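You operate a simulated robot arm through the tools that you are given. There is no shell and no other tool. Be economical: measure what you need, move in short steps, check, and stop when the job is done.

You are at the controls of a simulated two-armed robot. One attempt, no reset.

TASK
Hold the green post on the top of the orange bench steady with one hand and flip the marker of the green post the other way with the other.

The check looks at the end state, three seconds after you hand in, the way a careful person would. Anything else that was tipped, shoved, dropped, spilled or broken makes it a failure.

THE ROBOT
Two 7-joint arms with two-finger grippers on one trunk, on a base that drives. Base frame: it is fixed to the floor where the robot stands at the start and does not move with it; the origin is under the middle of the robot, x ahead of it, y to its left, z up; the surface under the hand at the start is at about z = 80. Lengths are in cm, angles in degrees, forces in N, time in s.
The left shoulder is at the start at [7.8, 15.1, 100.1], the right one opposite. With the tool pointing down near the work surface each hand reaches from about 30 to 80 cm from the robot's upright axis, wherever it stands, measured 20 degrees to its own side. Places, roughly: marker of the green post [70, -10, 90]. Payload 2.54 kg a hand.
The TCP of each hand is the grasp point between the finger pads, 3 cm short of the fingertips. In the tool frame z runs along the fingers and y along their closing line. Largest opening 11.6 cm; the body of the gripper starts 9.5 cm behind the TCP.
Orientation is told as [roll, pitch, yaw] about the base's x, y, z axes, in that order, counted from this pose: with the fingers straight down and closing along the base's y, the tool's x points along the base's -x, its y along +y and its z along -z.

THE INTERFACE
- The arms move only by the tool arm_command. It takes "left_steps", "right_steps" or both (then of equal length, played together; a hand with none holds still); each is a list of rows, each a list of 3 entries, a list of its own where there are three numbers: the turn, a rotation vector about the tool's x, y, z in degrees, then the shift along the tool's x, y, z in cm, then the opening in per cent of the stroke, from 0 (shut) to 100 (fully open). In form: [[[ax, ay, az], [tx, ty, tz], gripper], ...]. A call has 1 to 10 rows; each row is the pose to reach, as a shift and turn from the pose commanded when the call began, along the tool's axes at that moment. Each row takes 0.2 s and may step no farther than 5 cm and 8.6 degrees from the row before; otherwise, or with a gripper value out of range, the whole call is refused. A pose out of reach is approached as far as the arm can. The call stops where the force on the tool passes 40 N (or 10 N more than at its start, if that is more) or the arm is blocked; 0.2 s more then pass. Each finger travels about 7.2 cm/s and halts on what it meets, pressing with about 20 N; the grip force reading is that of the motor and also rises with nothing between the fingers. The clock runs only during rows and for 0.2 s after the last one: add rows that repeat a pose to give the fingers time. The reply holds the time, the measured pose of the TCP, the force on the tool along the base axes, the opening and the grip force, in the units named above and with some noise, with the torque about the TCP (base axes, N m) and any sound that the robot's microphone picked up, and new pictures: "views" is both (left out), scene, wrist or none (wrist: the cameras of the hands that moved).
- Cameras (640 x 400 px; columns grow to the right, rows downward): "scene" is now at [15.92, 0.46, 117.02]; the picture's right is [0.05, -1.00, 0.00], its down [-0.05, -0.00, -1.00] and it looks along [1.00, 0.05, -0.05] (base axes); focal length 214 px, centre (320, 200). "left" rides on the left gripper at [6.9, 1.5, -12.2] in its tool frame; the picture's right is [-0.21, 0.98, 0.00], its down [-0.83, -0.18, -0.53] and it looks along [-0.52, -0.11, 0.85] (tool axes); focal length 251 px, centre (320, 200). "right" rides on the right gripper at [6.9, -1.5, -12.2] in its tool frame; the picture's right is [0.21, 0.98, 0.00], its down [-0.83, 0.18, -0.53] and it looks along [-0.52, 0.11, 0.85] (tool axes); focal length 251 px, centre (320, 200). There is no depth. A picture from a camera that has moved, and an enlarged one, comes with that camera's place and axes in the base frame and with its lens.
- lift_body(by): slides the trunk up (or, below 0, down) by that many cm; the arms and the scene camera ride with it, the base frame stays. It gives what a move gives, with no picture.
- roll_base(legs): drives the robot by 1 to 6 legs, each [ahead, left, turn to the left] in cm, cm and degrees, along the robot's own axes; the way and the turn of a leg run together, so that a leg with both is an arc; at most 150 cm and 180 degrees a leg. The arms and the cameras ride along, it lands a little off, and it stops where it bumps. It gives what a move gives, and a new picture of the scene camera.
- head_to(pan, tilt): turns the head with the scene camera to pan (to the left, within 80 degrees either way) and tilt (down, from -29 to 69), counted from straight ahead of the robot. It gives what a move gives, and a new picture of the scene camera.
- zoom(camera, box): a new picture of the part [left, top, right, bottom] of that camera's present view, enlarged. No time passes.
- hand_in(): hands the job in; it is judged then, once.

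Go step by step. Nothing tells you exact positions but the pictures and the camera data: compare them with the known pose of the tool, close in by small moves and look again before you grip or let go. The budget is 120 turns and 260 pictures, counting those below and the enlarged ones. Unless the task says otherwise, let go and move clear before handing in, and close with one line.

The tools are called as name(argument=value, ...) on one line, values as JSON. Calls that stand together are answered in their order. arm_command: Moves the arms, as the interface text tells. Its arguments: {"type":"object","properties":{"left_steps":{"type":"array"},"right_steps":{"type":"array"},"views":{"type":"string","enum":["both","scene","wrist","none"]}},"required":[]} The other tools are called the same way: lift_body (by) slides the trunk up or down; roll_base (legs) drives the base; head_to (pan, tilt) turns the head that bears the scene camera; zoom (camera, box) takes an enlarged picture of a part of a camera's view; hand_in () hands the job in.

At the start:

```text
clock: 0.0
left_tcp_pos: [37.93, 14.8, 123.4]
left_tcp_rot: [0.0, 0.0, -0.1]
left_force: [0.1, -0.1, -1.0]
left_torque: [0.0, 0.0, -0.01]
left_grip_width: 11.6
left_grasp_force: 0.0
right_tcp_pos: [36.98, -17.05, 116.94]
right_tcp_rot: [0.0, 0.0, 0.0]
right_force: [-0.6, 0.0, 0.8]
right_torque: [-0.02, -0.01, -0.04]
right_grip_width: 11.6
right_grasp_force: 0.2
trunk travel left (down, up): [-23.8, 5.1]
robot x, y, heading: [-0.34, 0.0, 0.1]
head pan, tilt: [3.0, 3.0]
```

scene: 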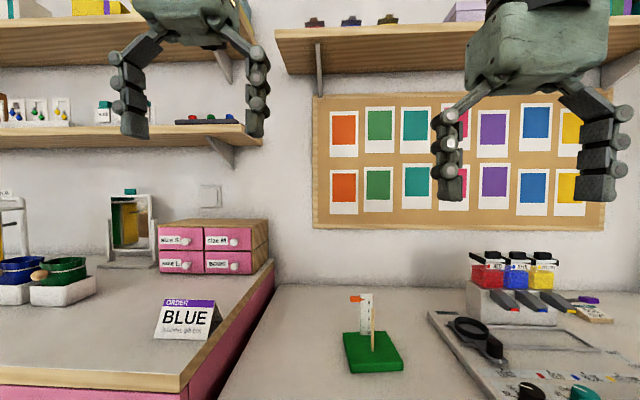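
right: 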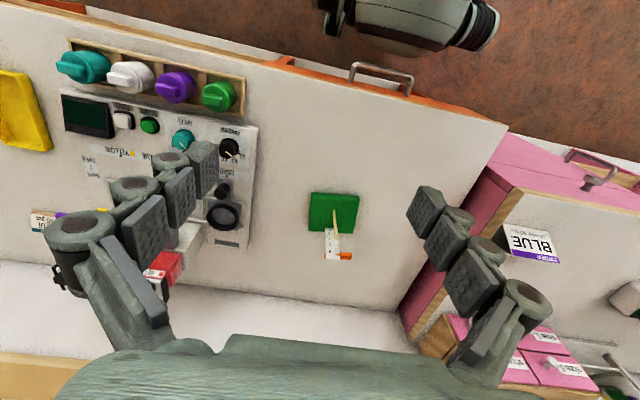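
left: 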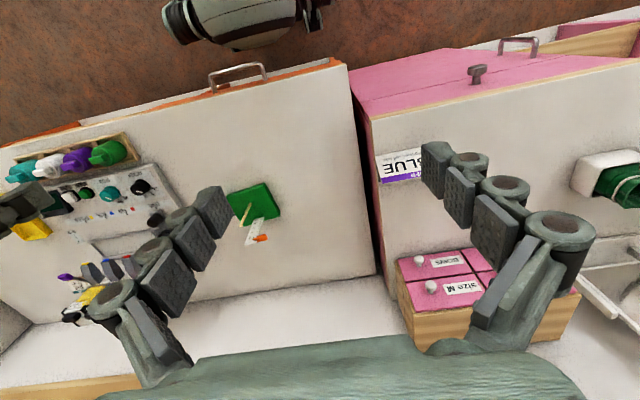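

I see a green base with a thin post and a white marker card with an orange tip. I'll zoom in to understand its mechanism.

zoom(camera="scene", box=[320, 280, 430, 385])

zoom(camera="right", box=[290, 180, 380, 270])

zoom(camera="left", box=[210, 170, 300, 260])

```text
3.81 times, centred on (375, 332) of scene
camera zoom: at [15.92, 0.46, 117.02], right [0.05, -1.0, 0.0], down [-0.05, 0.0, -1.0], along [1.0, 0.05, -0.05], focal length 817 px, centre (110, -305)
```

zoom: 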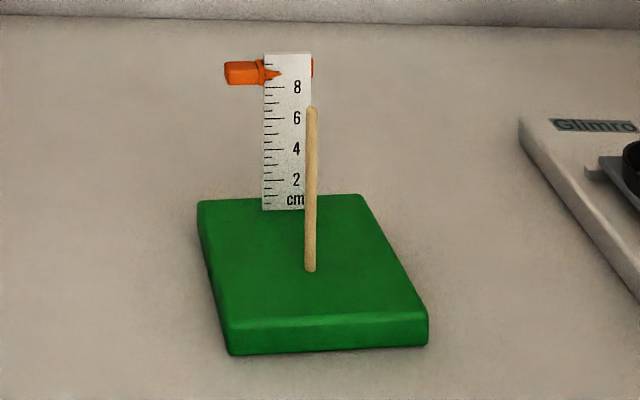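

```text
4.44 times, centred on (335, 225) of right
camera zoom: at [30.09, -18.84, 129.16], right [-0.21, 0.98, 0.0], down [0.83, 0.18, 0.53], along [0.52, 0.11, -0.85], focal length 1118 px, centre (253, 89)
```

zoom: 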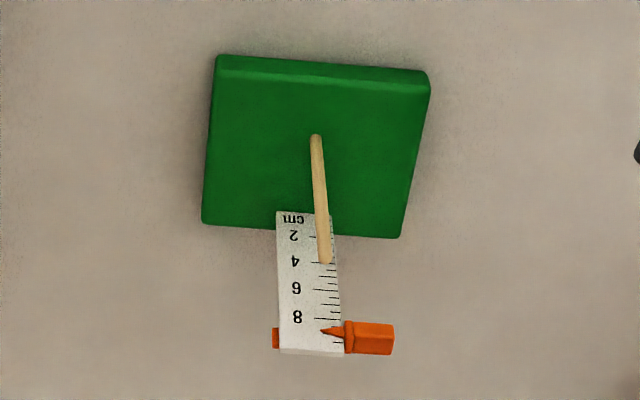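

```text
4.44 times, centred on (255, 215) of left
camera zoom: at [31.01, 16.29, 135.75], right [0.21, 0.98, 0.0], down [0.83, -0.18, 0.53], along [0.52, -0.11, -0.85], focal length 1118 px, centre (609, 133)
```

zoom: 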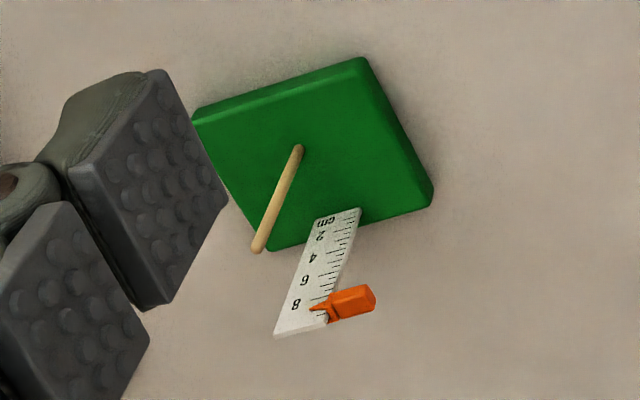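

arm_command(right_steps=[[[0, 0, 0], [-2.2, -0.5, 3.4], 100], [[0, 0, 0], [-4.4, -1, 6.8], 100], [[0, 0, 0], [-6.6, -1.5, 10.2], 100], [[0, 0, 0], [-8.8, -2, 13.6], 100], [[0, 0, 0], [-11, -2.5, 17], 100], [[0, 0, 0], [-13, -3, 20], 100]], left_steps=[[[0, 0, 0], [-2.2, -1.5, 3.4], 100], [[0, 0, 0], [-4.4, -3, 6.8], 100], [[0, 0, 0], [-6.6, -4.5, 10.2], 100], [[0, 0, 0], [-8.8, -6, 13.6], 100], [[0, 0, 0], [-11, -6.5, 17], 100], [[0, 0, 0], [-12, -7, 19], 100]], views="both")

```text
clock: 1.4
left_tcp_pos: [50.19, 7.99, 104.53]
left_tcp_rot: [0.1, 0.0, 0.0]
left_force: [0.6, -0.3, -0.8]
left_torque: [0.04, 0.01, -0.02]
left_grip_width: 11.62
left_grasp_force: 0.1
right_tcp_pos: [49.88, -20.29, 96.94]
right_tcp_rot: [0.0, 0.1, -0.1]
right_force: [-0.2, 0.2, 0.5]
right_torque: [-0.04, 0.03, -0.01]
right_grip_width: 11.59
right_grasp_force: 0.0
trunk travel left (down, up): [-23.8, 5.1]
robot x, y, heading: [-0.08, -0.14, -0.1]
head pan, tilt: [3.0, 3.0]
camera scene: at [15.98, 0.45, 117.01], right [0.05, -1.0, 0.0], down [-0.05, 0.0, -1.0], along [1.0, 0.05, -0.05], focal length 214 px, centre (320, 200)
camera right: at [43.1, -21.92, 109.2], right [-0.21, 0.98, 0.0], down [0.83, 0.18, 0.53], along [0.52, 0.11, -0.85], focal length 251 px, centre (320, 200)
camera left: at [43.17, 9.46, 116.77], right [0.21, 0.98, 0.0], down [0.83, -0.18, 0.53], along [0.52, -0.11, -0.85], focal length 251 px, centre (320, 200)
```

scene: 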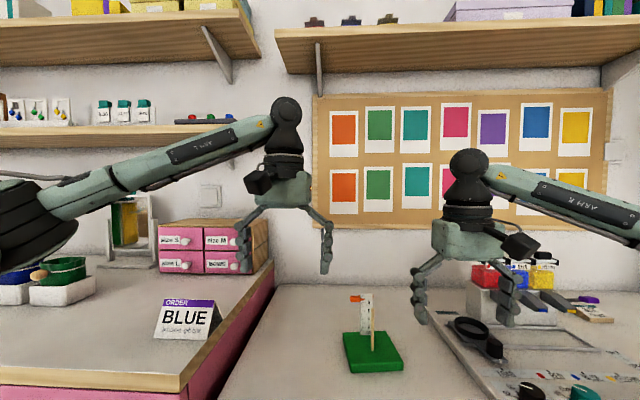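
right: 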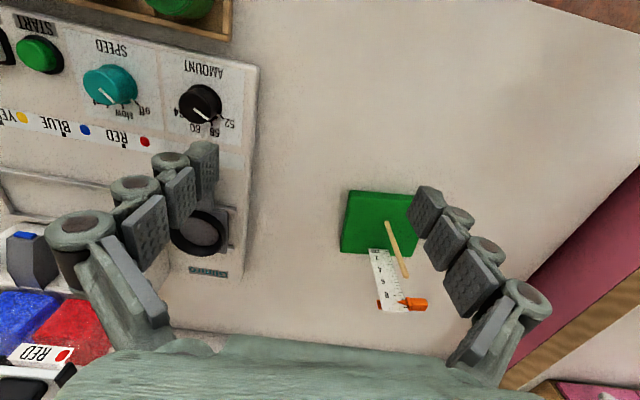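
left: 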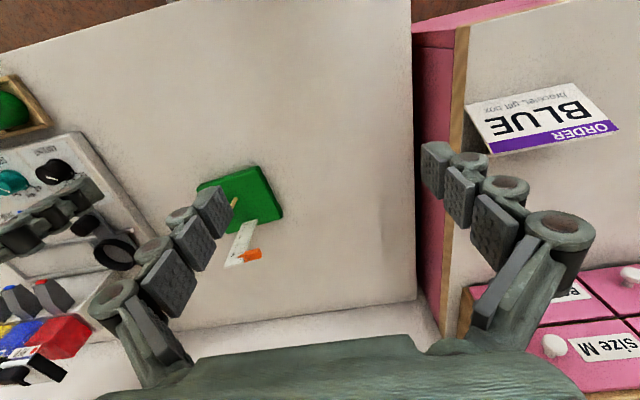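

zoom(camera="right", box=[340, 190, 440, 320])

zoom(camera="scene", box=[340, 285, 395, 325])

zoom(camera="left", box=[190, 160, 290, 270])

```text
3.08 times, centred on (390, 255) of right
camera zoom: at [43.1, -21.92, 109.2], right [-0.21, 0.98, 0.0], down [0.83, 0.18, 0.53], along [0.52, 0.11, -0.85], focal length 774 px, centre (105, 31)
```

zoom: 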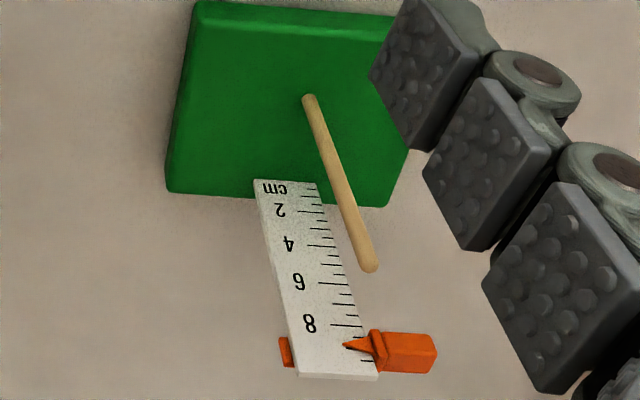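

```text
10.00 times, centred on (368, 305) of scene
camera zoom: at [15.98, 0.45, 117.01], right [0.05, -1.0, 0.0], down [-0.05, 0.0, -1.0], along [1.0, 0.05, -0.05], focal length 2145 px, centre (-155, -850)
```

zoom: 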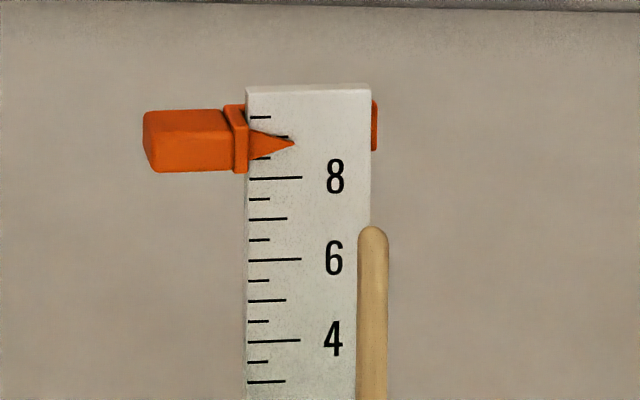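

```text
3.64 times, centred on (240, 215) of left
camera zoom: at [43.17, 9.46, 116.77], right [0.21, 0.98, 0.0], down [0.83, -0.18, 0.53], along [0.52, -0.11, -0.85], focal length 914 px, centre (611, 146)
```

zoom: 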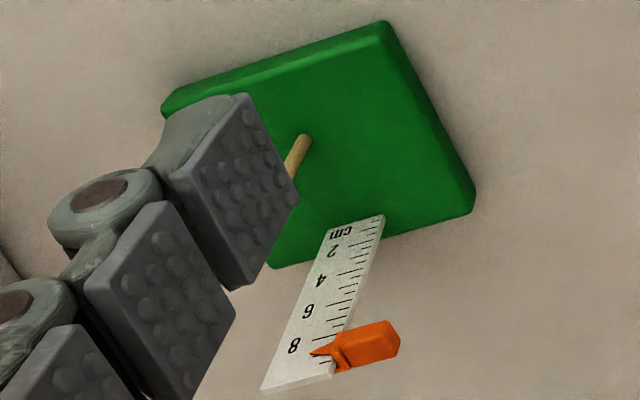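

The green post is a base with a dowel at about (61, -9, up to z 91.5). Behind it is a ruler at x≈66.5 with an orange slider at its top, whose handle is at about (66, -5.5, 90.7). I plan to grip the dowel with the right hand pitched 45°, then push the slider with the left.

arm_command(right_steps=[[[0, -7.5, 0], [-0.7, 1.9, 0.5], 80], [[0, -15, 0], [-1.4, 3.8, 1.1], 60], [[0, -22.5, 0], [-2.1, 5.7, 1.6], 50], [[0, -30, 0], [-2.9, 7.6, 2.2], 50], [[0, -37.5, 0], [-3.6, 9.5, 2.8], 50], [[0, -45, 0], [-4.3, 11.3, 3.3], 50], [[0, -45, 0], [-4.3, 11.3, 3.3], 50]], left_steps=[[[0, 0, 0], [1, 1, -2], 60], [[0, 0, 0], [2, 2, -4], 30], [[0, 0, 0], [3, 3, -6], 0], [[0, 0, 0], [4, 4, -7], 0], [[0, 0, 0], [5, 6, -8], 0], [[0, 0, 0], [5, 6, -8], 0], [[0, 0, 0], [5, 6, -8], 0]], views="both")

```text
clock: 3.0
left_tcp_pos: [44.99, 13.84, 112.59]
left_tcp_rot: [0.0, 0.0, 0.0]
left_force: [0.2, 0.2, 0.4]
left_torque: [-0.01, 0.04, 0.01]
left_grip_width: 0.0
left_grasp_force: 20.0
right_tcp_pos: [54.24, -8.92, 93.82]
right_tcp_rot: [0.1, -45.1, 0.0]
right_force: [-0.5, -0.4, 0.1]
right_torque: [0.02, -0.01, -0.06]
right_grip_width: 5.8
right_grasp_force: 0.1
trunk travel left (down, up): [-23.8, 5.1]
robot x, y, heading: [0.12, -0.29, -0.0]
head pan, tilt: [3.0, 3.0]
camera scene: at [15.92, 0.46, 117.02], right [0.05, -1.0, 0.0], down [-0.05, 0.0, -1.0], along [1.0, 0.05, -0.05], focal length 214 px, centre (320, 200)
camera right: at [40.74, -10.59, 97.39], right [-0.15, 0.98, -0.15], down [0.2, 0.18, 0.96], along [0.97, 0.11, -0.23], focal length 251 px, centre (320, 200)
camera left: at [38.1, 15.27, 124.75], right [0.21, 0.98, 0.0], down [0.83, -0.18, 0.53], along [0.52, -0.11, -0.85], focal length 251 px, centre (320, 200)
```

scene: 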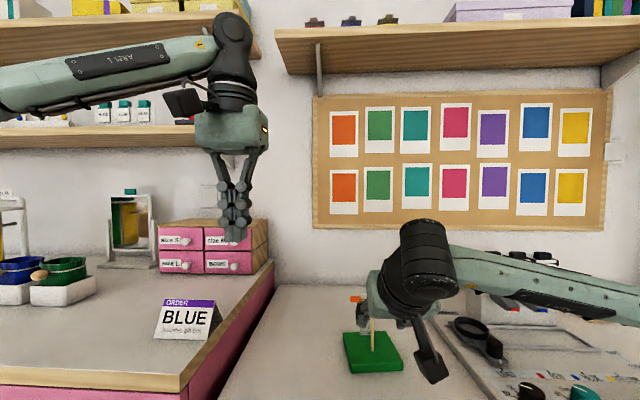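
right: 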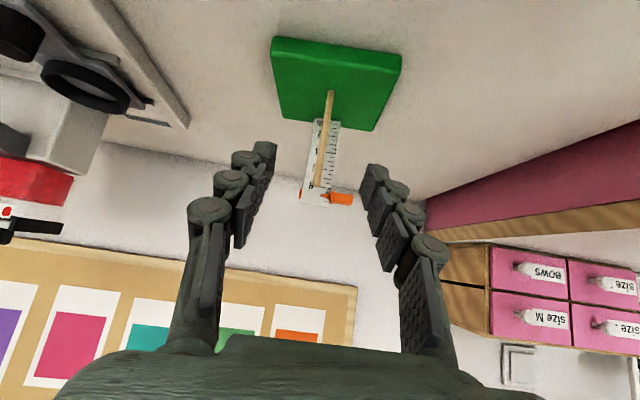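
left: 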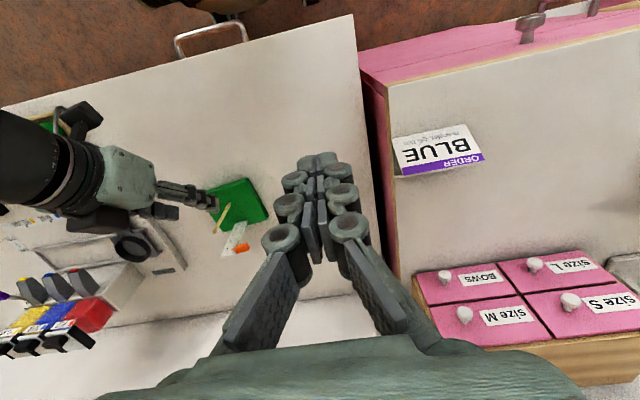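

arm_command(right_steps=[[[0, 0, 0], [0, 0.05, 3.5], 50], [[0, 0, 0], [0, 0.05, 7], 50], [[0, 0, 0], [0, 0.05, 9.6], 50]], views="wrist")

zoom(camera="left", box=[140, 150, 300, 280])

zoom(camera="scene", box=[320, 270, 430, 385])

```text
clock: 3.8
left_tcp_pos: [45.12, 13.81, 112.46]
left_tcp_rot: [-0.1, 0.0, 0.1]
left_force: [-0.7, 0.2, 0.5]
left_torque: [0.01, 0.0, -0.03]
left_grip_width: 0.0
left_grasp_force: 19.7
right_tcp_pos: [61.2, -8.82, 86.9]
right_tcp_rot: [0.0, -45.0, 0.0]
right_force: [-0.3, 0.3, -0.2]
right_torque: [0.05, 0.01, 0.0]
right_grip_width: 5.81
right_grasp_force: 0.1
trunk travel left (down, up): [-23.8, 5.1]
robot x, y, heading: [-0.16, -0.15, 0.0]
head pan, tilt: [3.0, 3.0]
camera right: at [47.71, -10.59, 90.68], right [-0.15, 0.98, -0.15], down [0.21, 0.18, 0.96], along [0.97, 0.12, -0.23], focal length 251 px, centre (320, 200)
```

right: 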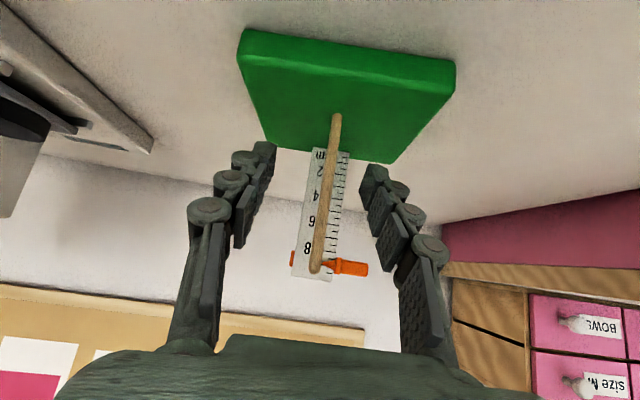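

```text
3.08 times, centred on (220, 215) of left
camera zoom: at [38.14, 15.26, 124.73], right [0.21, 0.98, 0.0], down [0.83, -0.18, 0.53], along [0.52, -0.11, -0.85], focal length 774 px, centre (628, 154)
```

zoom: 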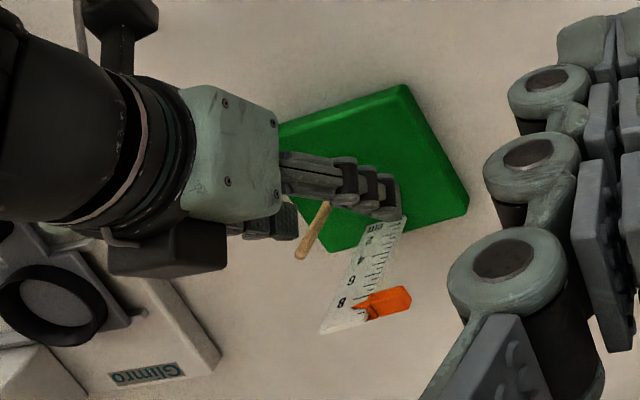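

```text
3.48 times, centred on (375, 328) of scene
camera zoom: at [15.94, 0.46, 117.02], right [0.05, -1.0, 0.0], down [-0.05, 0.0, -1.0], along [1.0, 0.05, -0.05], focal length 746 px, centre (129, -244)
```

zoom: 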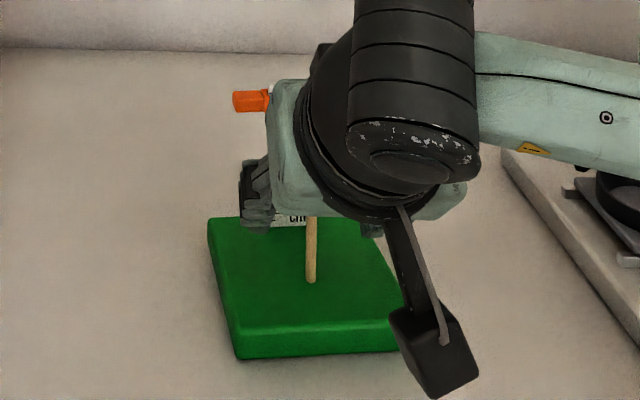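

The fingers straddle the dowel evenly. Next I'll close the right hand on it.

arm_command(right_steps=[[[0, 0, 0], [0, 0, 0], 30], [[0, 0, 0], [0, 0, 0], 15], [[0, 0, 0], [0, 0, 0], 5], [[0, 0, 0], [0, 0, 0], 3]], views="wrist")

zoom(camera="left", box=[180, 160, 280, 270])

```text
clock: 4.8
left_tcp_pos: [45.01, 13.79, 112.6]
left_tcp_rot: [0.0, 0.0, 0.0]
left_force: [-0.2, 0.0, -0.2]
left_torque: [0.02, -0.03, 0.0]
left_grip_width: 0.0
left_grasp_force: 20.0
right_tcp_pos: [61.15, -8.85, 86.94]
right_tcp_rot: [0.0, -44.9, 0.0]
right_force: [-0.7, 0.8, -0.5]
right_torque: [0.06, -0.17, 0.03]
right_grip_width: 0.57
right_grasp_force: 20.2
trunk travel left (down, up): [-23.8, 5.1]
robot x, y, heading: [0.39, -0.05, 0.1]
head pan, tilt: [3.0, 3.0]
camera right: at [47.67, -10.57, 90.71], right [-0.15, 0.98, -0.15], down [0.21, 0.18, 0.96], along [0.97, 0.12, -0.23], focal length 251 px, centre (320, 200)
```

right: 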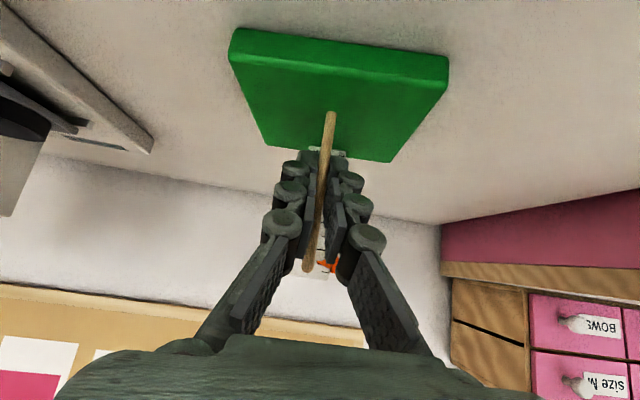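

```text
3.64 times, centred on (230, 215) of left
camera zoom: at [38.12, 15.28, 124.73], right [0.21, 0.98, 0.0], down [0.83, -0.18, 0.53], along [0.52, -0.11, -0.85], focal length 914 px, centre (647, 146)
```

zoom: 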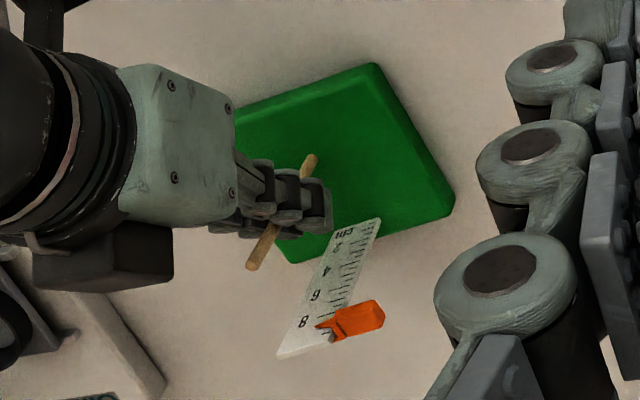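

The right hand holds the dowel. Next I'll bring the closed left hand above the slider's handle at about (66, -5).

arm_command(left_steps=[[[0, 0, 0], [-4.5, -2, 0], 0], [[0, 0, 0], [-9, -4, 0], 0], [[0, 0, 0], [-13.5, -6, 1], 0], [[0, 0, 0], [-18, -8, 2], 0], [[0, 0, 0], [-21, -11, 4], 0], [[0, 0, 0], [-21, -15, 6], 0], [[0, 0, 0], [-21, -18.6, 8.6], 0]], views="both")

zoom(camera="left", box=[220, 130, 420, 330])

zoom(camera="scene", box=[300, 220, 440, 370])

```text
refused: row 3 steps farther than a row can; nothing moved
```

```text
2.00 times, centred on (320, 230) of left
camera zoom: at [38.12, 15.28, 124.73], right [0.21, 0.98, 0.0], down [0.83, -0.18, 0.53], along [0.52, -0.11, -0.85], focal length 503 px, centre (320, 140)
```

zoom: 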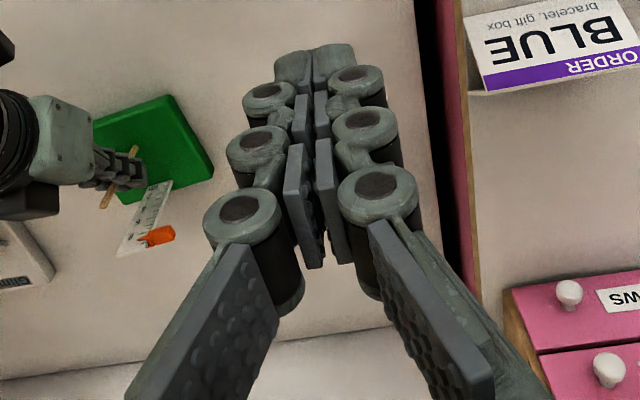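

```text
2.67 times, centred on (370, 295) of scene
camera zoom: at [15.93, 0.48, 117.02], right [0.05, -1.0, 0.0], down [-0.05, 0.0, -1.0], along [1.0, 0.05, -0.05], focal length 572 px, centre (187, -53)
```

zoom: 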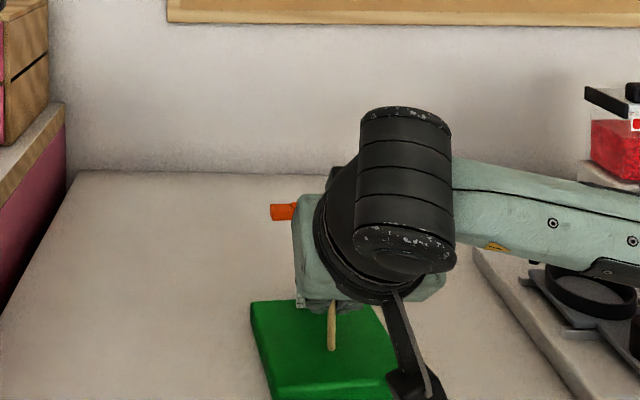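

One row was slightly too long, so I'll resend with smaller steps.

arm_command(left_steps=[[[0, 0, 0], [-4, -2, 0], 0], [[0, 0, 0], [-8, -4, 0], 0], [[0, 0, 0], [-12, -6, 1], 0], [[0, 0, 0], [-16, -8, 2], 0], [[0, 0, 0], [-19.5, -10, 4], 0], [[0, 0, 0], [-21, -13.5, 6], 0], [[0, 0, 0], [-21, -17, 8], 0], [[0, 0, 0], [-21, -18.4, 9], 0]], views="both")

zoom(camera="left", box=[220, 130, 420, 330])

zoom(camera="scene", box=[300, 220, 440, 370])

```text
clock: 6.6
left_tcp_pos: [65.87, -4.68, 103.42]
left_tcp_rot: [-0.1, -0.1, 0.0]
left_force: [0.0, -0.3, -0.2]
left_torque: [0.01, -0.01, -0.01]
left_grip_width: 0.0
left_grasp_force: 19.9
right_tcp_pos: [61.29, -8.89, 86.98]
right_tcp_rot: [-0.1, -45.0, -0.1]
right_force: [1.1, -0.4, -0.6]
right_torque: [-0.02, -0.05, -0.01]
right_grip_width: 0.59
right_grasp_force: 20.1
trunk travel left (down, up): [-23.8, 5.1]
robot x, y, heading: [0.13, -0.19, -0.2]
head pan, tilt: [3.0, 3.0]
camera scene: at [15.95, 0.45, 117.02], right [0.05, -1.0, 0.0], down [-0.05, 0.0, -1.0], along [1.0, 0.05, -0.05], focal length 214 px, centre (320, 200)
camera left: at [58.92, -3.22, 115.56], right [0.21, 0.98, 0.0], down [0.83, -0.18, 0.53], along [0.52, -0.11, -0.85], focal length 251 px, centre (320, 200)
```

scene: 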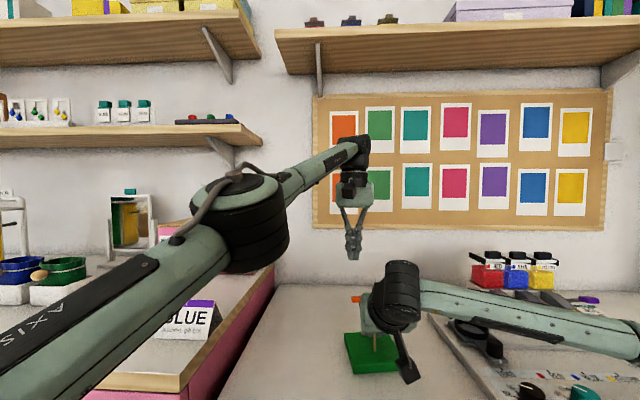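
left: 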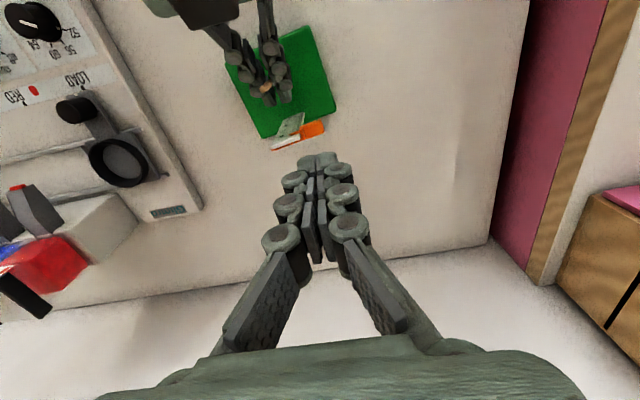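

```text
2.00 times, centred on (320, 230) of left
camera zoom: at [58.92, -3.22, 115.56], right [0.21, 0.98, 0.0], down [0.83, -0.18, 0.53], along [0.52, -0.11, -0.85], focal length 503 px, centre (320, 140)
```

zoom: 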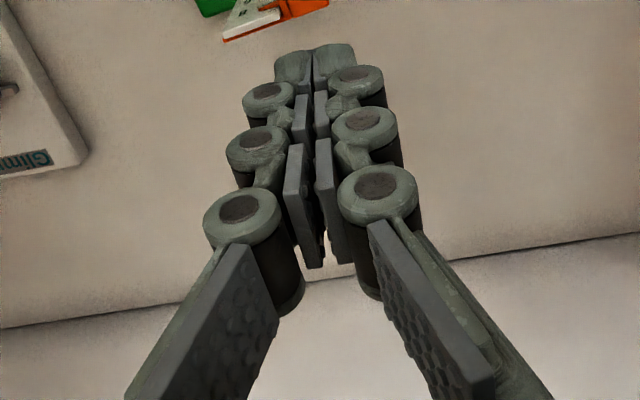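

```text
2.67 times, centred on (370, 295) of scene
camera zoom: at [15.95, 0.45, 117.02], right [0.05, -1.0, 0.0], down [-0.05, 0.0, -1.0], along [1.0, 0.05, -0.05], focal length 572 px, centre (187, -53)
```

zoom: 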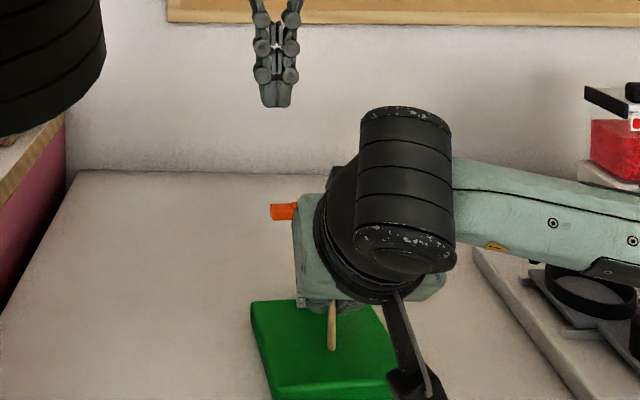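

The left hand is aligned over the handle (x 65.9, y -5.5 by its own camera). Lowering to just above contact.

arm_command(left_steps=[[[0, 0, 0], [0, -0.1, 4], 0], [[0, 0, 0], [0, -0.1, 8], 0]], views="both")

zoom(camera="left", box=[220, 50, 420, 200])

zoom(camera="scene", box=[320, 260, 420, 330])

```text
clock: 7.2
left_tcp_pos: [66.06, -4.83, 95.57]
left_tcp_rot: [0.0, 0.0, 0.0]
left_force: [0.1, -0.1, -0.5]
left_torque: [-0.01, -0.01, 0.01]
left_grip_width: 0.0
left_grasp_force: 19.9
right_tcp_pos: [61.09, -8.8, 87.05]
right_tcp_rot: [-0.1, -45.0, 0.0]
right_force: [1.2, 0.9, -1.1]
right_torque: [0.03, -0.01, 0.02]
right_grip_width: 0.62
right_grasp_force: 19.5
trunk travel left (down, up): [-23.8, 5.1]
robot x, y, heading: [0.49, -0.15, 0.3]
head pan, tilt: [3.0, 3.0]
camera scene: at [15.94, 0.48, 117.02], right [0.05, -1.0, 0.0], down [-0.05, 0.0, -1.0], along [1.0, 0.05, -0.05], focal length 214 px, centre (320, 200)
camera left: at [59.09, -3.44, 107.74], right [0.21, 0.98, 0.0], down [0.83, -0.18, 0.53], along [0.52, -0.11, -0.84], focal length 251 px, centre (320, 200)
```

scene: 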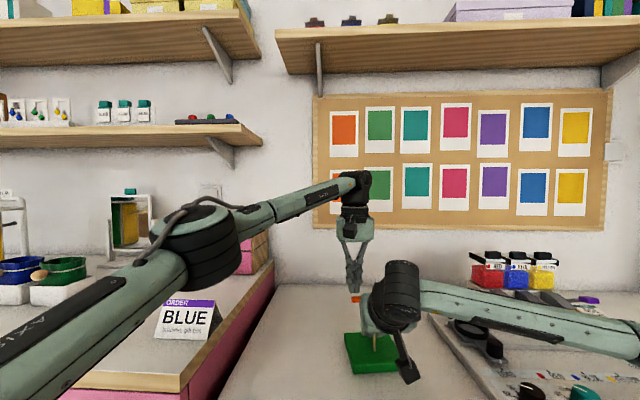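
left: 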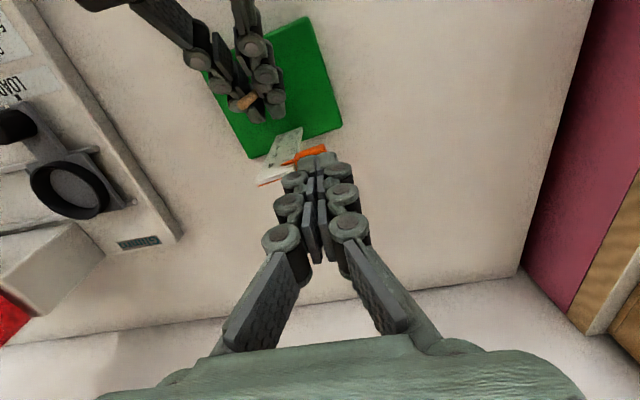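

```text
2.67 times, centred on (320, 125) of left
camera zoom: at [59.09, -3.44, 107.74], right [0.21, 0.98, 0.0], down [0.83, -0.18, 0.53], along [0.52, -0.11, -0.84], focal length 670 px, centre (320, 400)
```

zoom: 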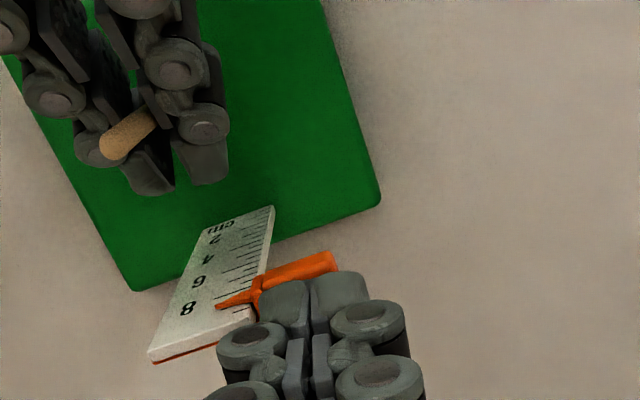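

```text
5.71 times, centred on (370, 295) of scene
camera zoom: at [15.94, 0.48, 117.02], right [0.05, -1.0, 0.0], down [-0.05, 0.0, -1.0], along [1.0, 0.05, -0.05], focal length 1226 px, centre (34, -343)
```

zoom: 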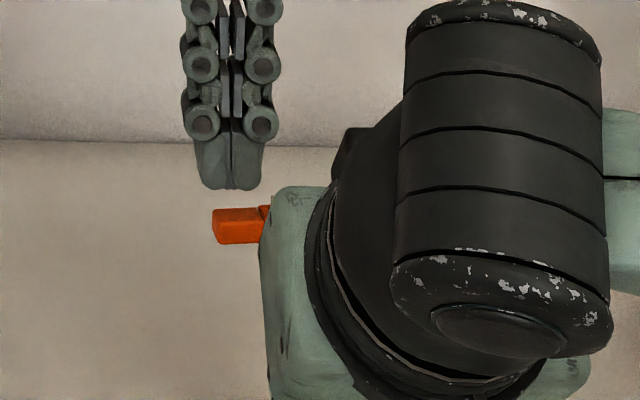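

The finger knuckles are about ±2 cm wide, so I'll shift the hand to y≈-4.1 to clear the ruler edge. Then I'll press down a little as a test.

arm_command(left_steps=[[[0, 0, 0], [0, 0.7, 0], 0], [[0, 0, 0], [0, 0.7, 0.8], 0], [[0, 0, 0], [0, 0.7, 1.3], 0], [[0, 0, 0], [0, 0.7, 1.8], 0], [[0, 0, 0], [0, 0.7, 2.3], 0]], views="wrist")

zoom(camera="left", box=[220, 50, 420, 200])

zoom(camera="scene", box=[320, 260, 420, 330])

```text
clock: 8.4
left_tcp_pos: [65.89, -3.94, 93.28]
left_tcp_rot: [-0.1, 0.0, 0.0]
left_force: [-0.2, -0.8, 0.0]
left_torque: [-0.02, -0.03, 0.0]
left_grip_width: 0.0
left_grasp_force: 20.0
right_tcp_pos: [61.05, -8.89, 87.03]
right_tcp_rot: [0.0, -45.0, 0.0]
right_force: [-1.4, 2.3, 0.1]
right_torque: [0.05, 0.01, 0.01]
right_grip_width: 0.61
right_grasp_force: 19.9
trunk travel left (down, up): [-23.8, 5.1]
robot x, y, heading: [0.24, -0.15, 0.0]
head pan, tilt: [3.0, 3.0]
camera left: at [59.04, -2.55, 105.42], right [0.21, 0.98, 0.0], down [0.83, -0.18, 0.53], along [0.52, -0.11, -0.85], focal length 251 px, centre (320, 200)
```

left: 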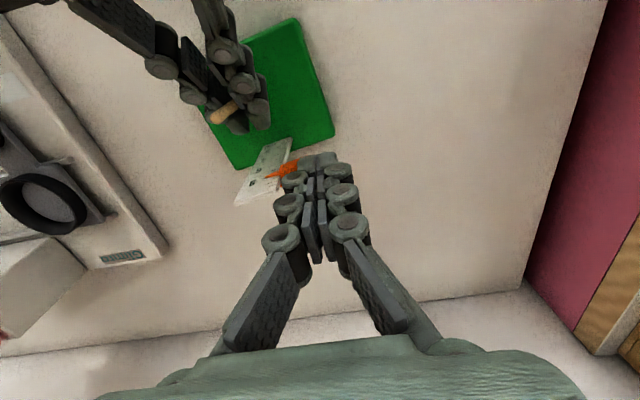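

```text
2.67 times, centred on (320, 125) of left
camera zoom: at [59.04, -2.55, 105.42], right [0.21, 0.98, 0.0], down [0.83, -0.18, 0.53], along [0.52, -0.11, -0.85], focal length 670 px, centre (320, 400)
```

zoom: 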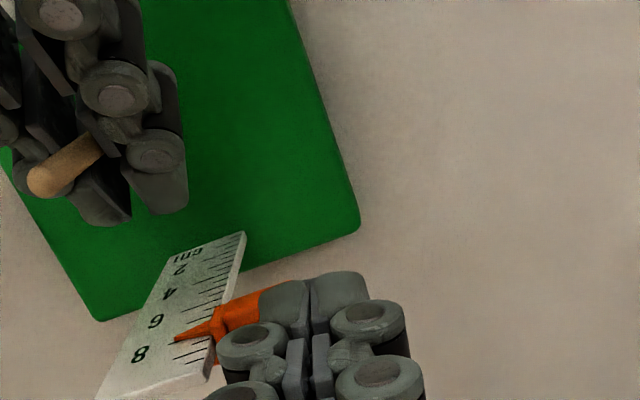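

```text
5.71 times, centred on (370, 295) of scene
camera zoom: at [15.93, 0.47, 117.02], right [0.05, -1.0, 0.0], down [-0.05, 0.0, -1.0], along [1.0, 0.05, -0.05], focal length 1226 px, centre (34, -343)
```

zoom: 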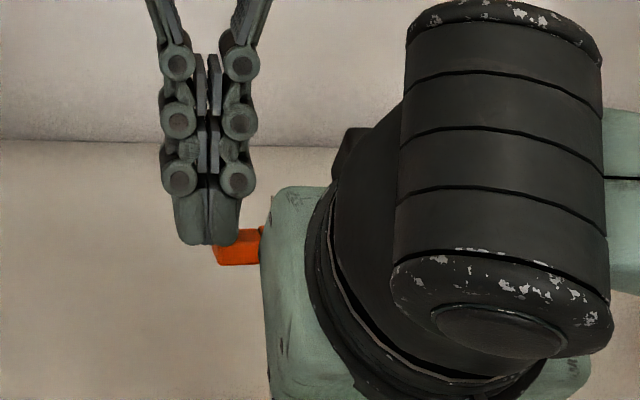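

The slider moves down freely; the pointer now reads about 7.5. I'll keep pressing downward.

arm_command(left_steps=[[[0, 0, 0], [0, 0, 0.6], 0], [[0, 0, 0], [0, 0, 1.2], 0], [[0, 0, 0], [0, 0, 1.8], 0], [[0, 0, 0], [0, 0, 2.4], 0], [[0, 0, 0], [0, 0, 3.0], 0], [[0, 0, 0], [0, 0, 3.5], 0], [[0, 0, 0], [0, 0, 4.0], 0], [[0, 0, 0], [0, 0, 4.5], 0]], views="wrist")

zoom(camera="left", box=[220, 50, 420, 200])

zoom(camera="scene", box=[320, 270, 430, 385])

```text
clock: 10.2
left_tcp_pos: [65.95, -4.01, 88.66]
left_tcp_rot: [0.0, 0.0, 0.0]
left_force: [0.0, 0.0, -0.3]
left_torque: [0.02, 0.02, 0.01]
left_grip_width: 0.0
left_grasp_force: 20.4
right_tcp_pos: [61.16, -8.9, 87.05]
right_tcp_rot: [0.1, -45.0, 0.1]
right_force: [-0.9, 1.1, 0.5]
right_torque: [-0.03, 0.06, 0.0]
right_grip_width: 0.62
right_grasp_force: 20.2
trunk travel left (down, up): [-23.8, 5.1]
robot x, y, heading: [0.16, -0.16, -0.3]
head pan, tilt: [3.0, 3.0]
camera left: at [58.96, -2.55, 100.86], right [0.21, 0.98, 0.0], down [0.83, -0.18, 0.53], along [0.52, -0.11, -0.85], focal length 251 px, centre (320, 200)
```

left: 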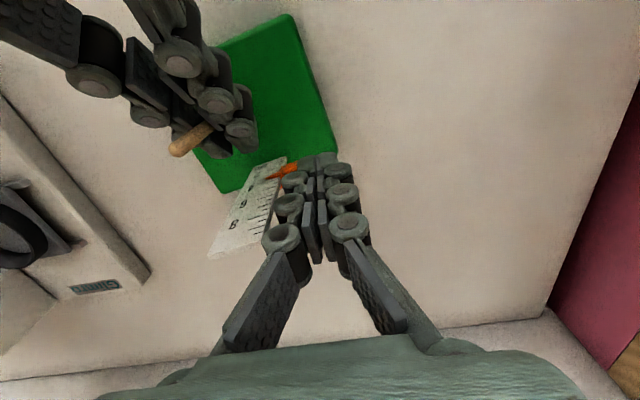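

```text
2.67 times, centred on (320, 125) of left
camera zoom: at [58.96, -2.55, 100.86], right [0.21, 0.98, 0.0], down [0.83, -0.18, 0.53], along [0.52, -0.11, -0.85], focal length 670 px, centre (320, 400)
```

zoom: 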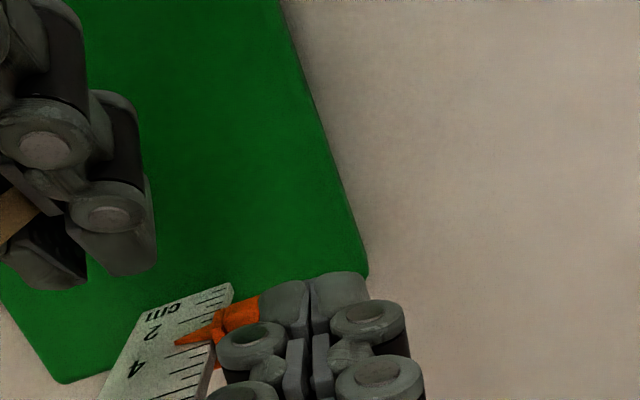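

```text
3.48 times, centred on (375, 328) of scene
camera zoom: at [15.93, 0.47, 117.02], right [0.05, -1.0, 0.0], down [-0.05, 0.0, -1.0], along [1.0, 0.05, -0.05], focal length 746 px, centre (129, -244)
```

zoom: 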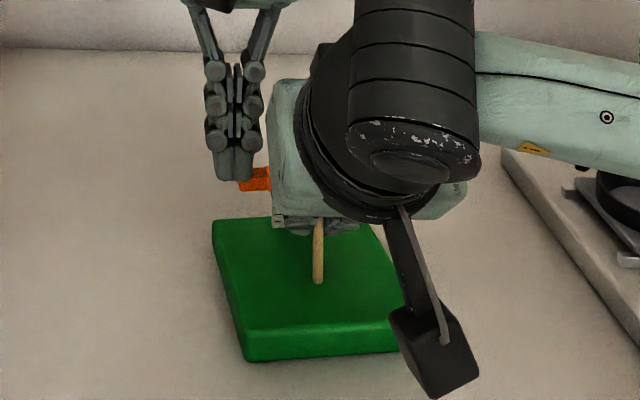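

The pointer reads about 2.7. I'll continue in small steps until it reaches its lower stop.

arm_command(left_steps=[[[0, 0, 0], [0, 0, 0.4], 0], [[0, 0, 0], [0, 0, 0.8], 0], [[0, 0, 0], [0, 0, 1.1], 0], [[0, 0, 0], [0, 0, 1.4], 0], [[0, 0, 0], [0, 0, 1.6], 0]], views="none")

zoom(camera="left", box=[220, 50, 420, 200])

zoom(camera="scene", box=[320, 270, 430, 385])

```text
clock: 11.4
left_tcp_pos: [66.03, -3.88, 87.22]
left_tcp_rot: [0.0, 0.0, 0.1]
left_force: [0.0, 0.2, 0.7]
left_torque: [0.0, -0.01, -0.02]
left_grip_width: 0.0
left_grasp_force: 20.5
right_tcp_pos: [61.2, -8.82, 87.09]
right_tcp_rot: [0.1, -45.0, 0.1]
right_force: [-0.2, 1.1, -1.3]
right_torque: [0.03, 0.01, -0.01]
right_grip_width: 0.59
right_grasp_force: 20.1
trunk travel left (down, up): [-23.8, 5.1]
robot x, y, heading: [-0.18, -0.13, 0.2]
head pan, tilt: [3.0, 3.0]
```

```text
2.67 times, centred on (320, 125) of left
camera zoom: at [59.05, -2.52, 99.33], right [0.21, 0.98, 0.0], down [0.83, -0.18, 0.53], along [0.52, -0.11, -0.85], focal length 670 px, centre (320, 400)
```

zoom: 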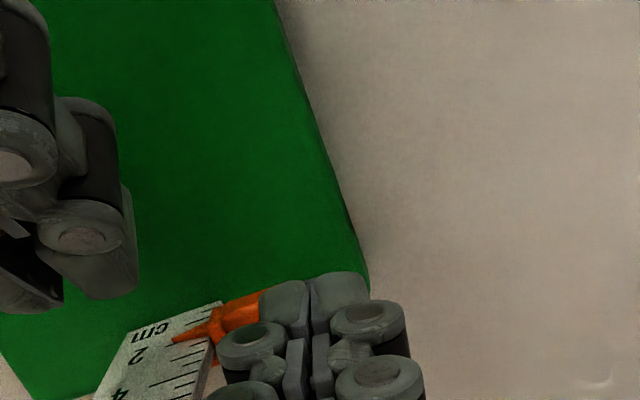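

```text
3.48 times, centred on (375, 328) of scene
camera zoom: at [15.93, 0.47, 117.02], right [0.05, -1.0, 0.0], down [-0.05, 0.0, -1.0], along [1.0, 0.05, -0.05], focal length 746 px, centre (129, -244)
```

zoom: 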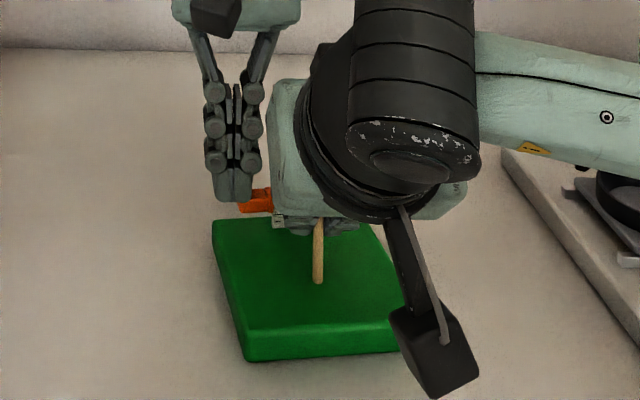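

arm_command(left_steps=[[[0, 0, 0], [0, 0, 0.2], 0], [[0, 0, 0], [0, 0, 0.4], 0], [[0, 0, 0], [0, 0, 0.6], 0], [[0, 0, 0], [0, 0, 0.8], 0], [[0, 0, 0], [0, 0, 1.0], 0]], views="none")

zoom(camera="left", box=[220, 50, 420, 200])

zoom(camera="scene", box=[320, 270, 430, 385])

```text
clock: 12.6
left_tcp_pos: [65.97, -3.95, 86.28]
left_tcp_rot: [0.0, 0.0, -0.1]
left_force: [0.0, -0.4, 9.6]
left_torque: [-0.03, -0.01, 0.01]
left_grip_width: 0.0
left_grasp_force: 20.1
right_tcp_pos: [61.03, -9.04, 87.0]
right_tcp_rot: [0.0, -45.0, 0.0]
right_force: [3.5, 1.9, -0.1]
right_torque: [-0.01, -0.05, -0.01]
right_grip_width: 0.6
right_grasp_force: 20.1
trunk travel left (down, up): [-23.8, 5.1]
robot x, y, heading: [-0.05, 0.39, -0.0]
head pan, tilt: [3.0, 3.0]
```

```text
2.67 times, centred on (320, 125) of left
camera zoom: at [58.99, -2.53, 98.45], right [0.21, 0.98, 0.0], down [0.82, -0.18, 0.54], along [0.52, -0.12, -0.84], focal length 670 px, centre (320, 400)
```

zoom: 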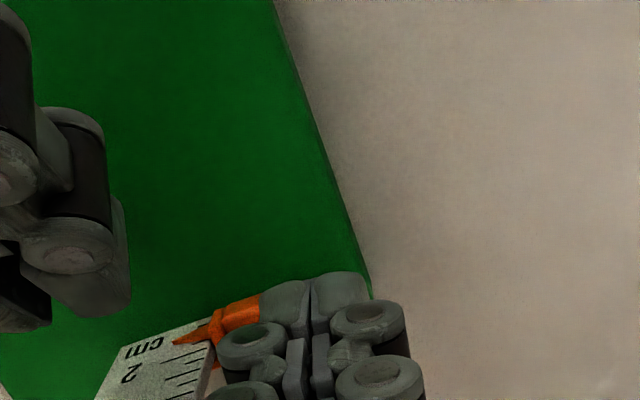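

```text
3.48 times, centred on (375, 328) of scene
camera zoom: at [15.91, 0.48, 117.03], right [0.05, -1.0, 0.0], down [-0.05, 0.0, -1.0], along [1.0, 0.05, -0.05], focal length 746 px, centre (129, -244)
```

zoom: 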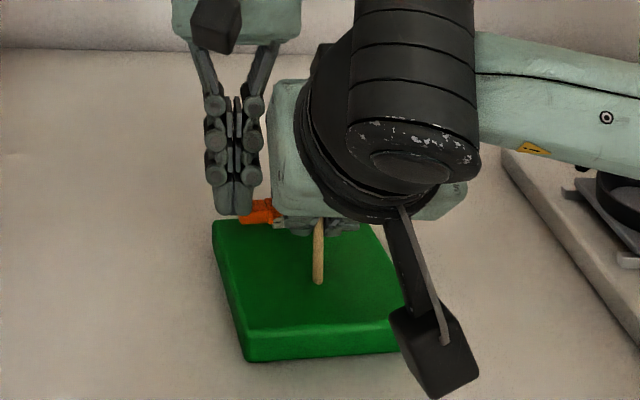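

Contact force has risen to about 10 N, so the slider is at its lower stop. I'll lift the left hand straight up and away.

arm_command(left_steps=[[[0, 0, 0], [0, 0, -1], 0], [[0, 0, 0], [0, 0.3, -4], 0], [[0, 0, 0], [0, 0.5, -8], 0], [[0, 0, 0], [0, 0.5, -12.5], 0], [[0, 0, 0], [0, 1, -17], 0], [[0, 0, 0], [1, 5, -19], 0], [[0, 0, 0], [4, 8, -21], 0], [[0, 0, 0], [8, 11, -22], 0]], views="both")

zoom(camera="left", box=[140, 60, 340, 220])

```text
refused: row 8 steps farther than a row can; nothing moved
```

```text
2.50 times, centred on (240, 140) of left
camera zoom: at [58.99, -2.53, 98.45], right [0.21, 0.98, 0.0], down [0.82, -0.18, 0.54], along [0.52, -0.12, -0.84], focal length 629 px, centre (520, 350)
```

zoom: 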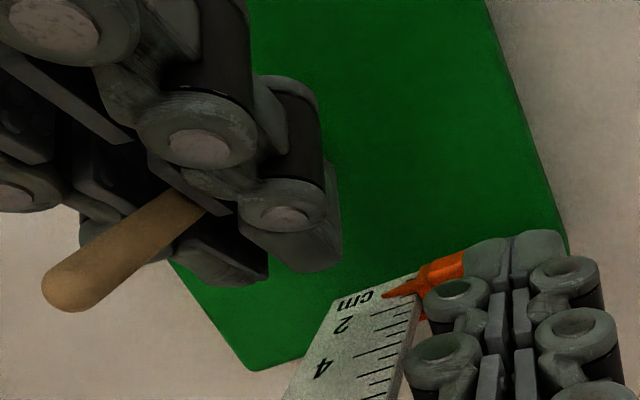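

The last row was too long, so I'll resend the lift with shorter steps.

arm_command(left_steps=[[[0, 0, 0], [0, 0, -1], 0], [[0, 0, 0], [0, 0.3, -4], 0], [[0, 0, 0], [0, 0.5, -8], 0], [[0, 0, 0], [0, 0.5, -12], 0], [[0, 0, 0], [0, 1, -16], 0], [[0, 0, 0], [1, 4, -18.5], 0], [[0, 0, 0], [3, 7, -20.5], 0], [[0, 0, 0], [6, 10, -21], 0]], views="both")

zoom(camera="left", box=[140, 40, 340, 200])

```text
clock: 14.4
left_tcp_pos: [59.94, 6.16, 107.1]
left_tcp_rot: [0.0, 0.1, 0.0]
left_force: [0.0, -0.8, 0.0]
left_torque: [0.06, 0.01, 0.02]
left_grip_width: 0.02
left_grasp_force: 19.6
right_tcp_pos: [61.09, -8.97, 86.94]
right_tcp_rot: [0.1, -44.9, 0.1]
right_force: [-1.9, 1.1, -0.2]
right_torque: [0.02, -0.1, -0.02]
right_grip_width: 0.62
right_grasp_force: 20.6
trunk travel left (down, up): [-23.8, 5.1]
robot x, y, heading: [-0.19, 0.03, -0.1]
head pan, tilt: [3.0, 3.0]
camera scene: at [15.91, 0.5, 117.02], right [0.05, -1.0, 0.0], down [-0.05, 0.0, -1.0], along [1.0, 0.05, -0.05], focal length 214 px, centre (320, 200)
camera left: at [52.96, 7.69, 119.34], right [0.21, 0.98, 0.0], down [0.83, -0.18, 0.53], along [0.52, -0.11, -0.85], focal length 251 px, centre (320, 200)
```

scene: 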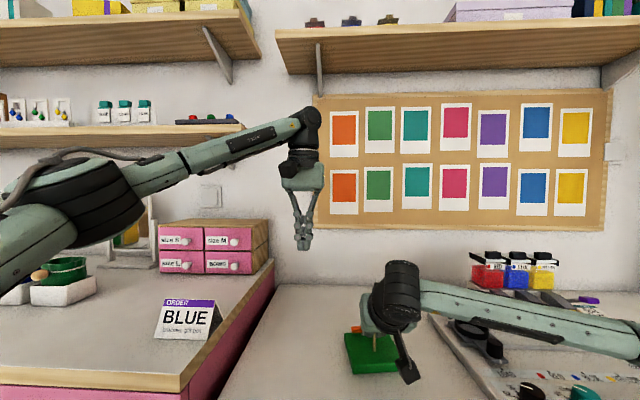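
left: 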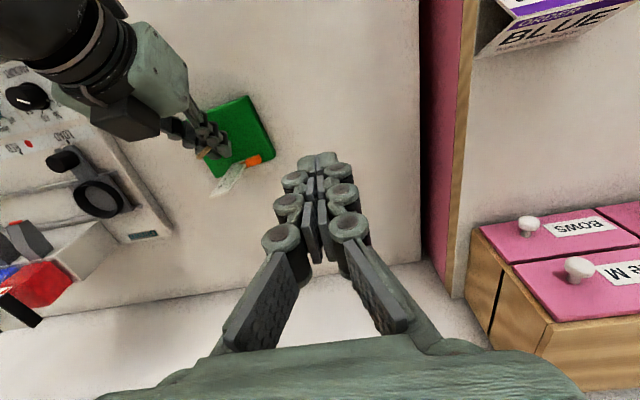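

```text
2.50 times, centred on (240, 120) of left
camera zoom: at [52.96, 7.69, 119.34], right [0.21, 0.98, 0.0], down [0.83, -0.18, 0.53], along [0.52, -0.11, -0.85], focal length 629 px, centre (520, 400)
```

zoom: 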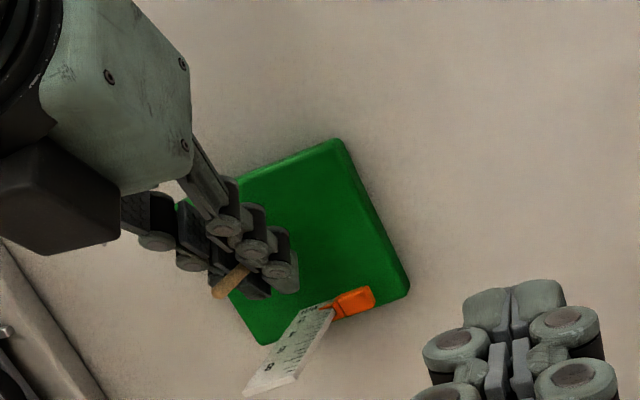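

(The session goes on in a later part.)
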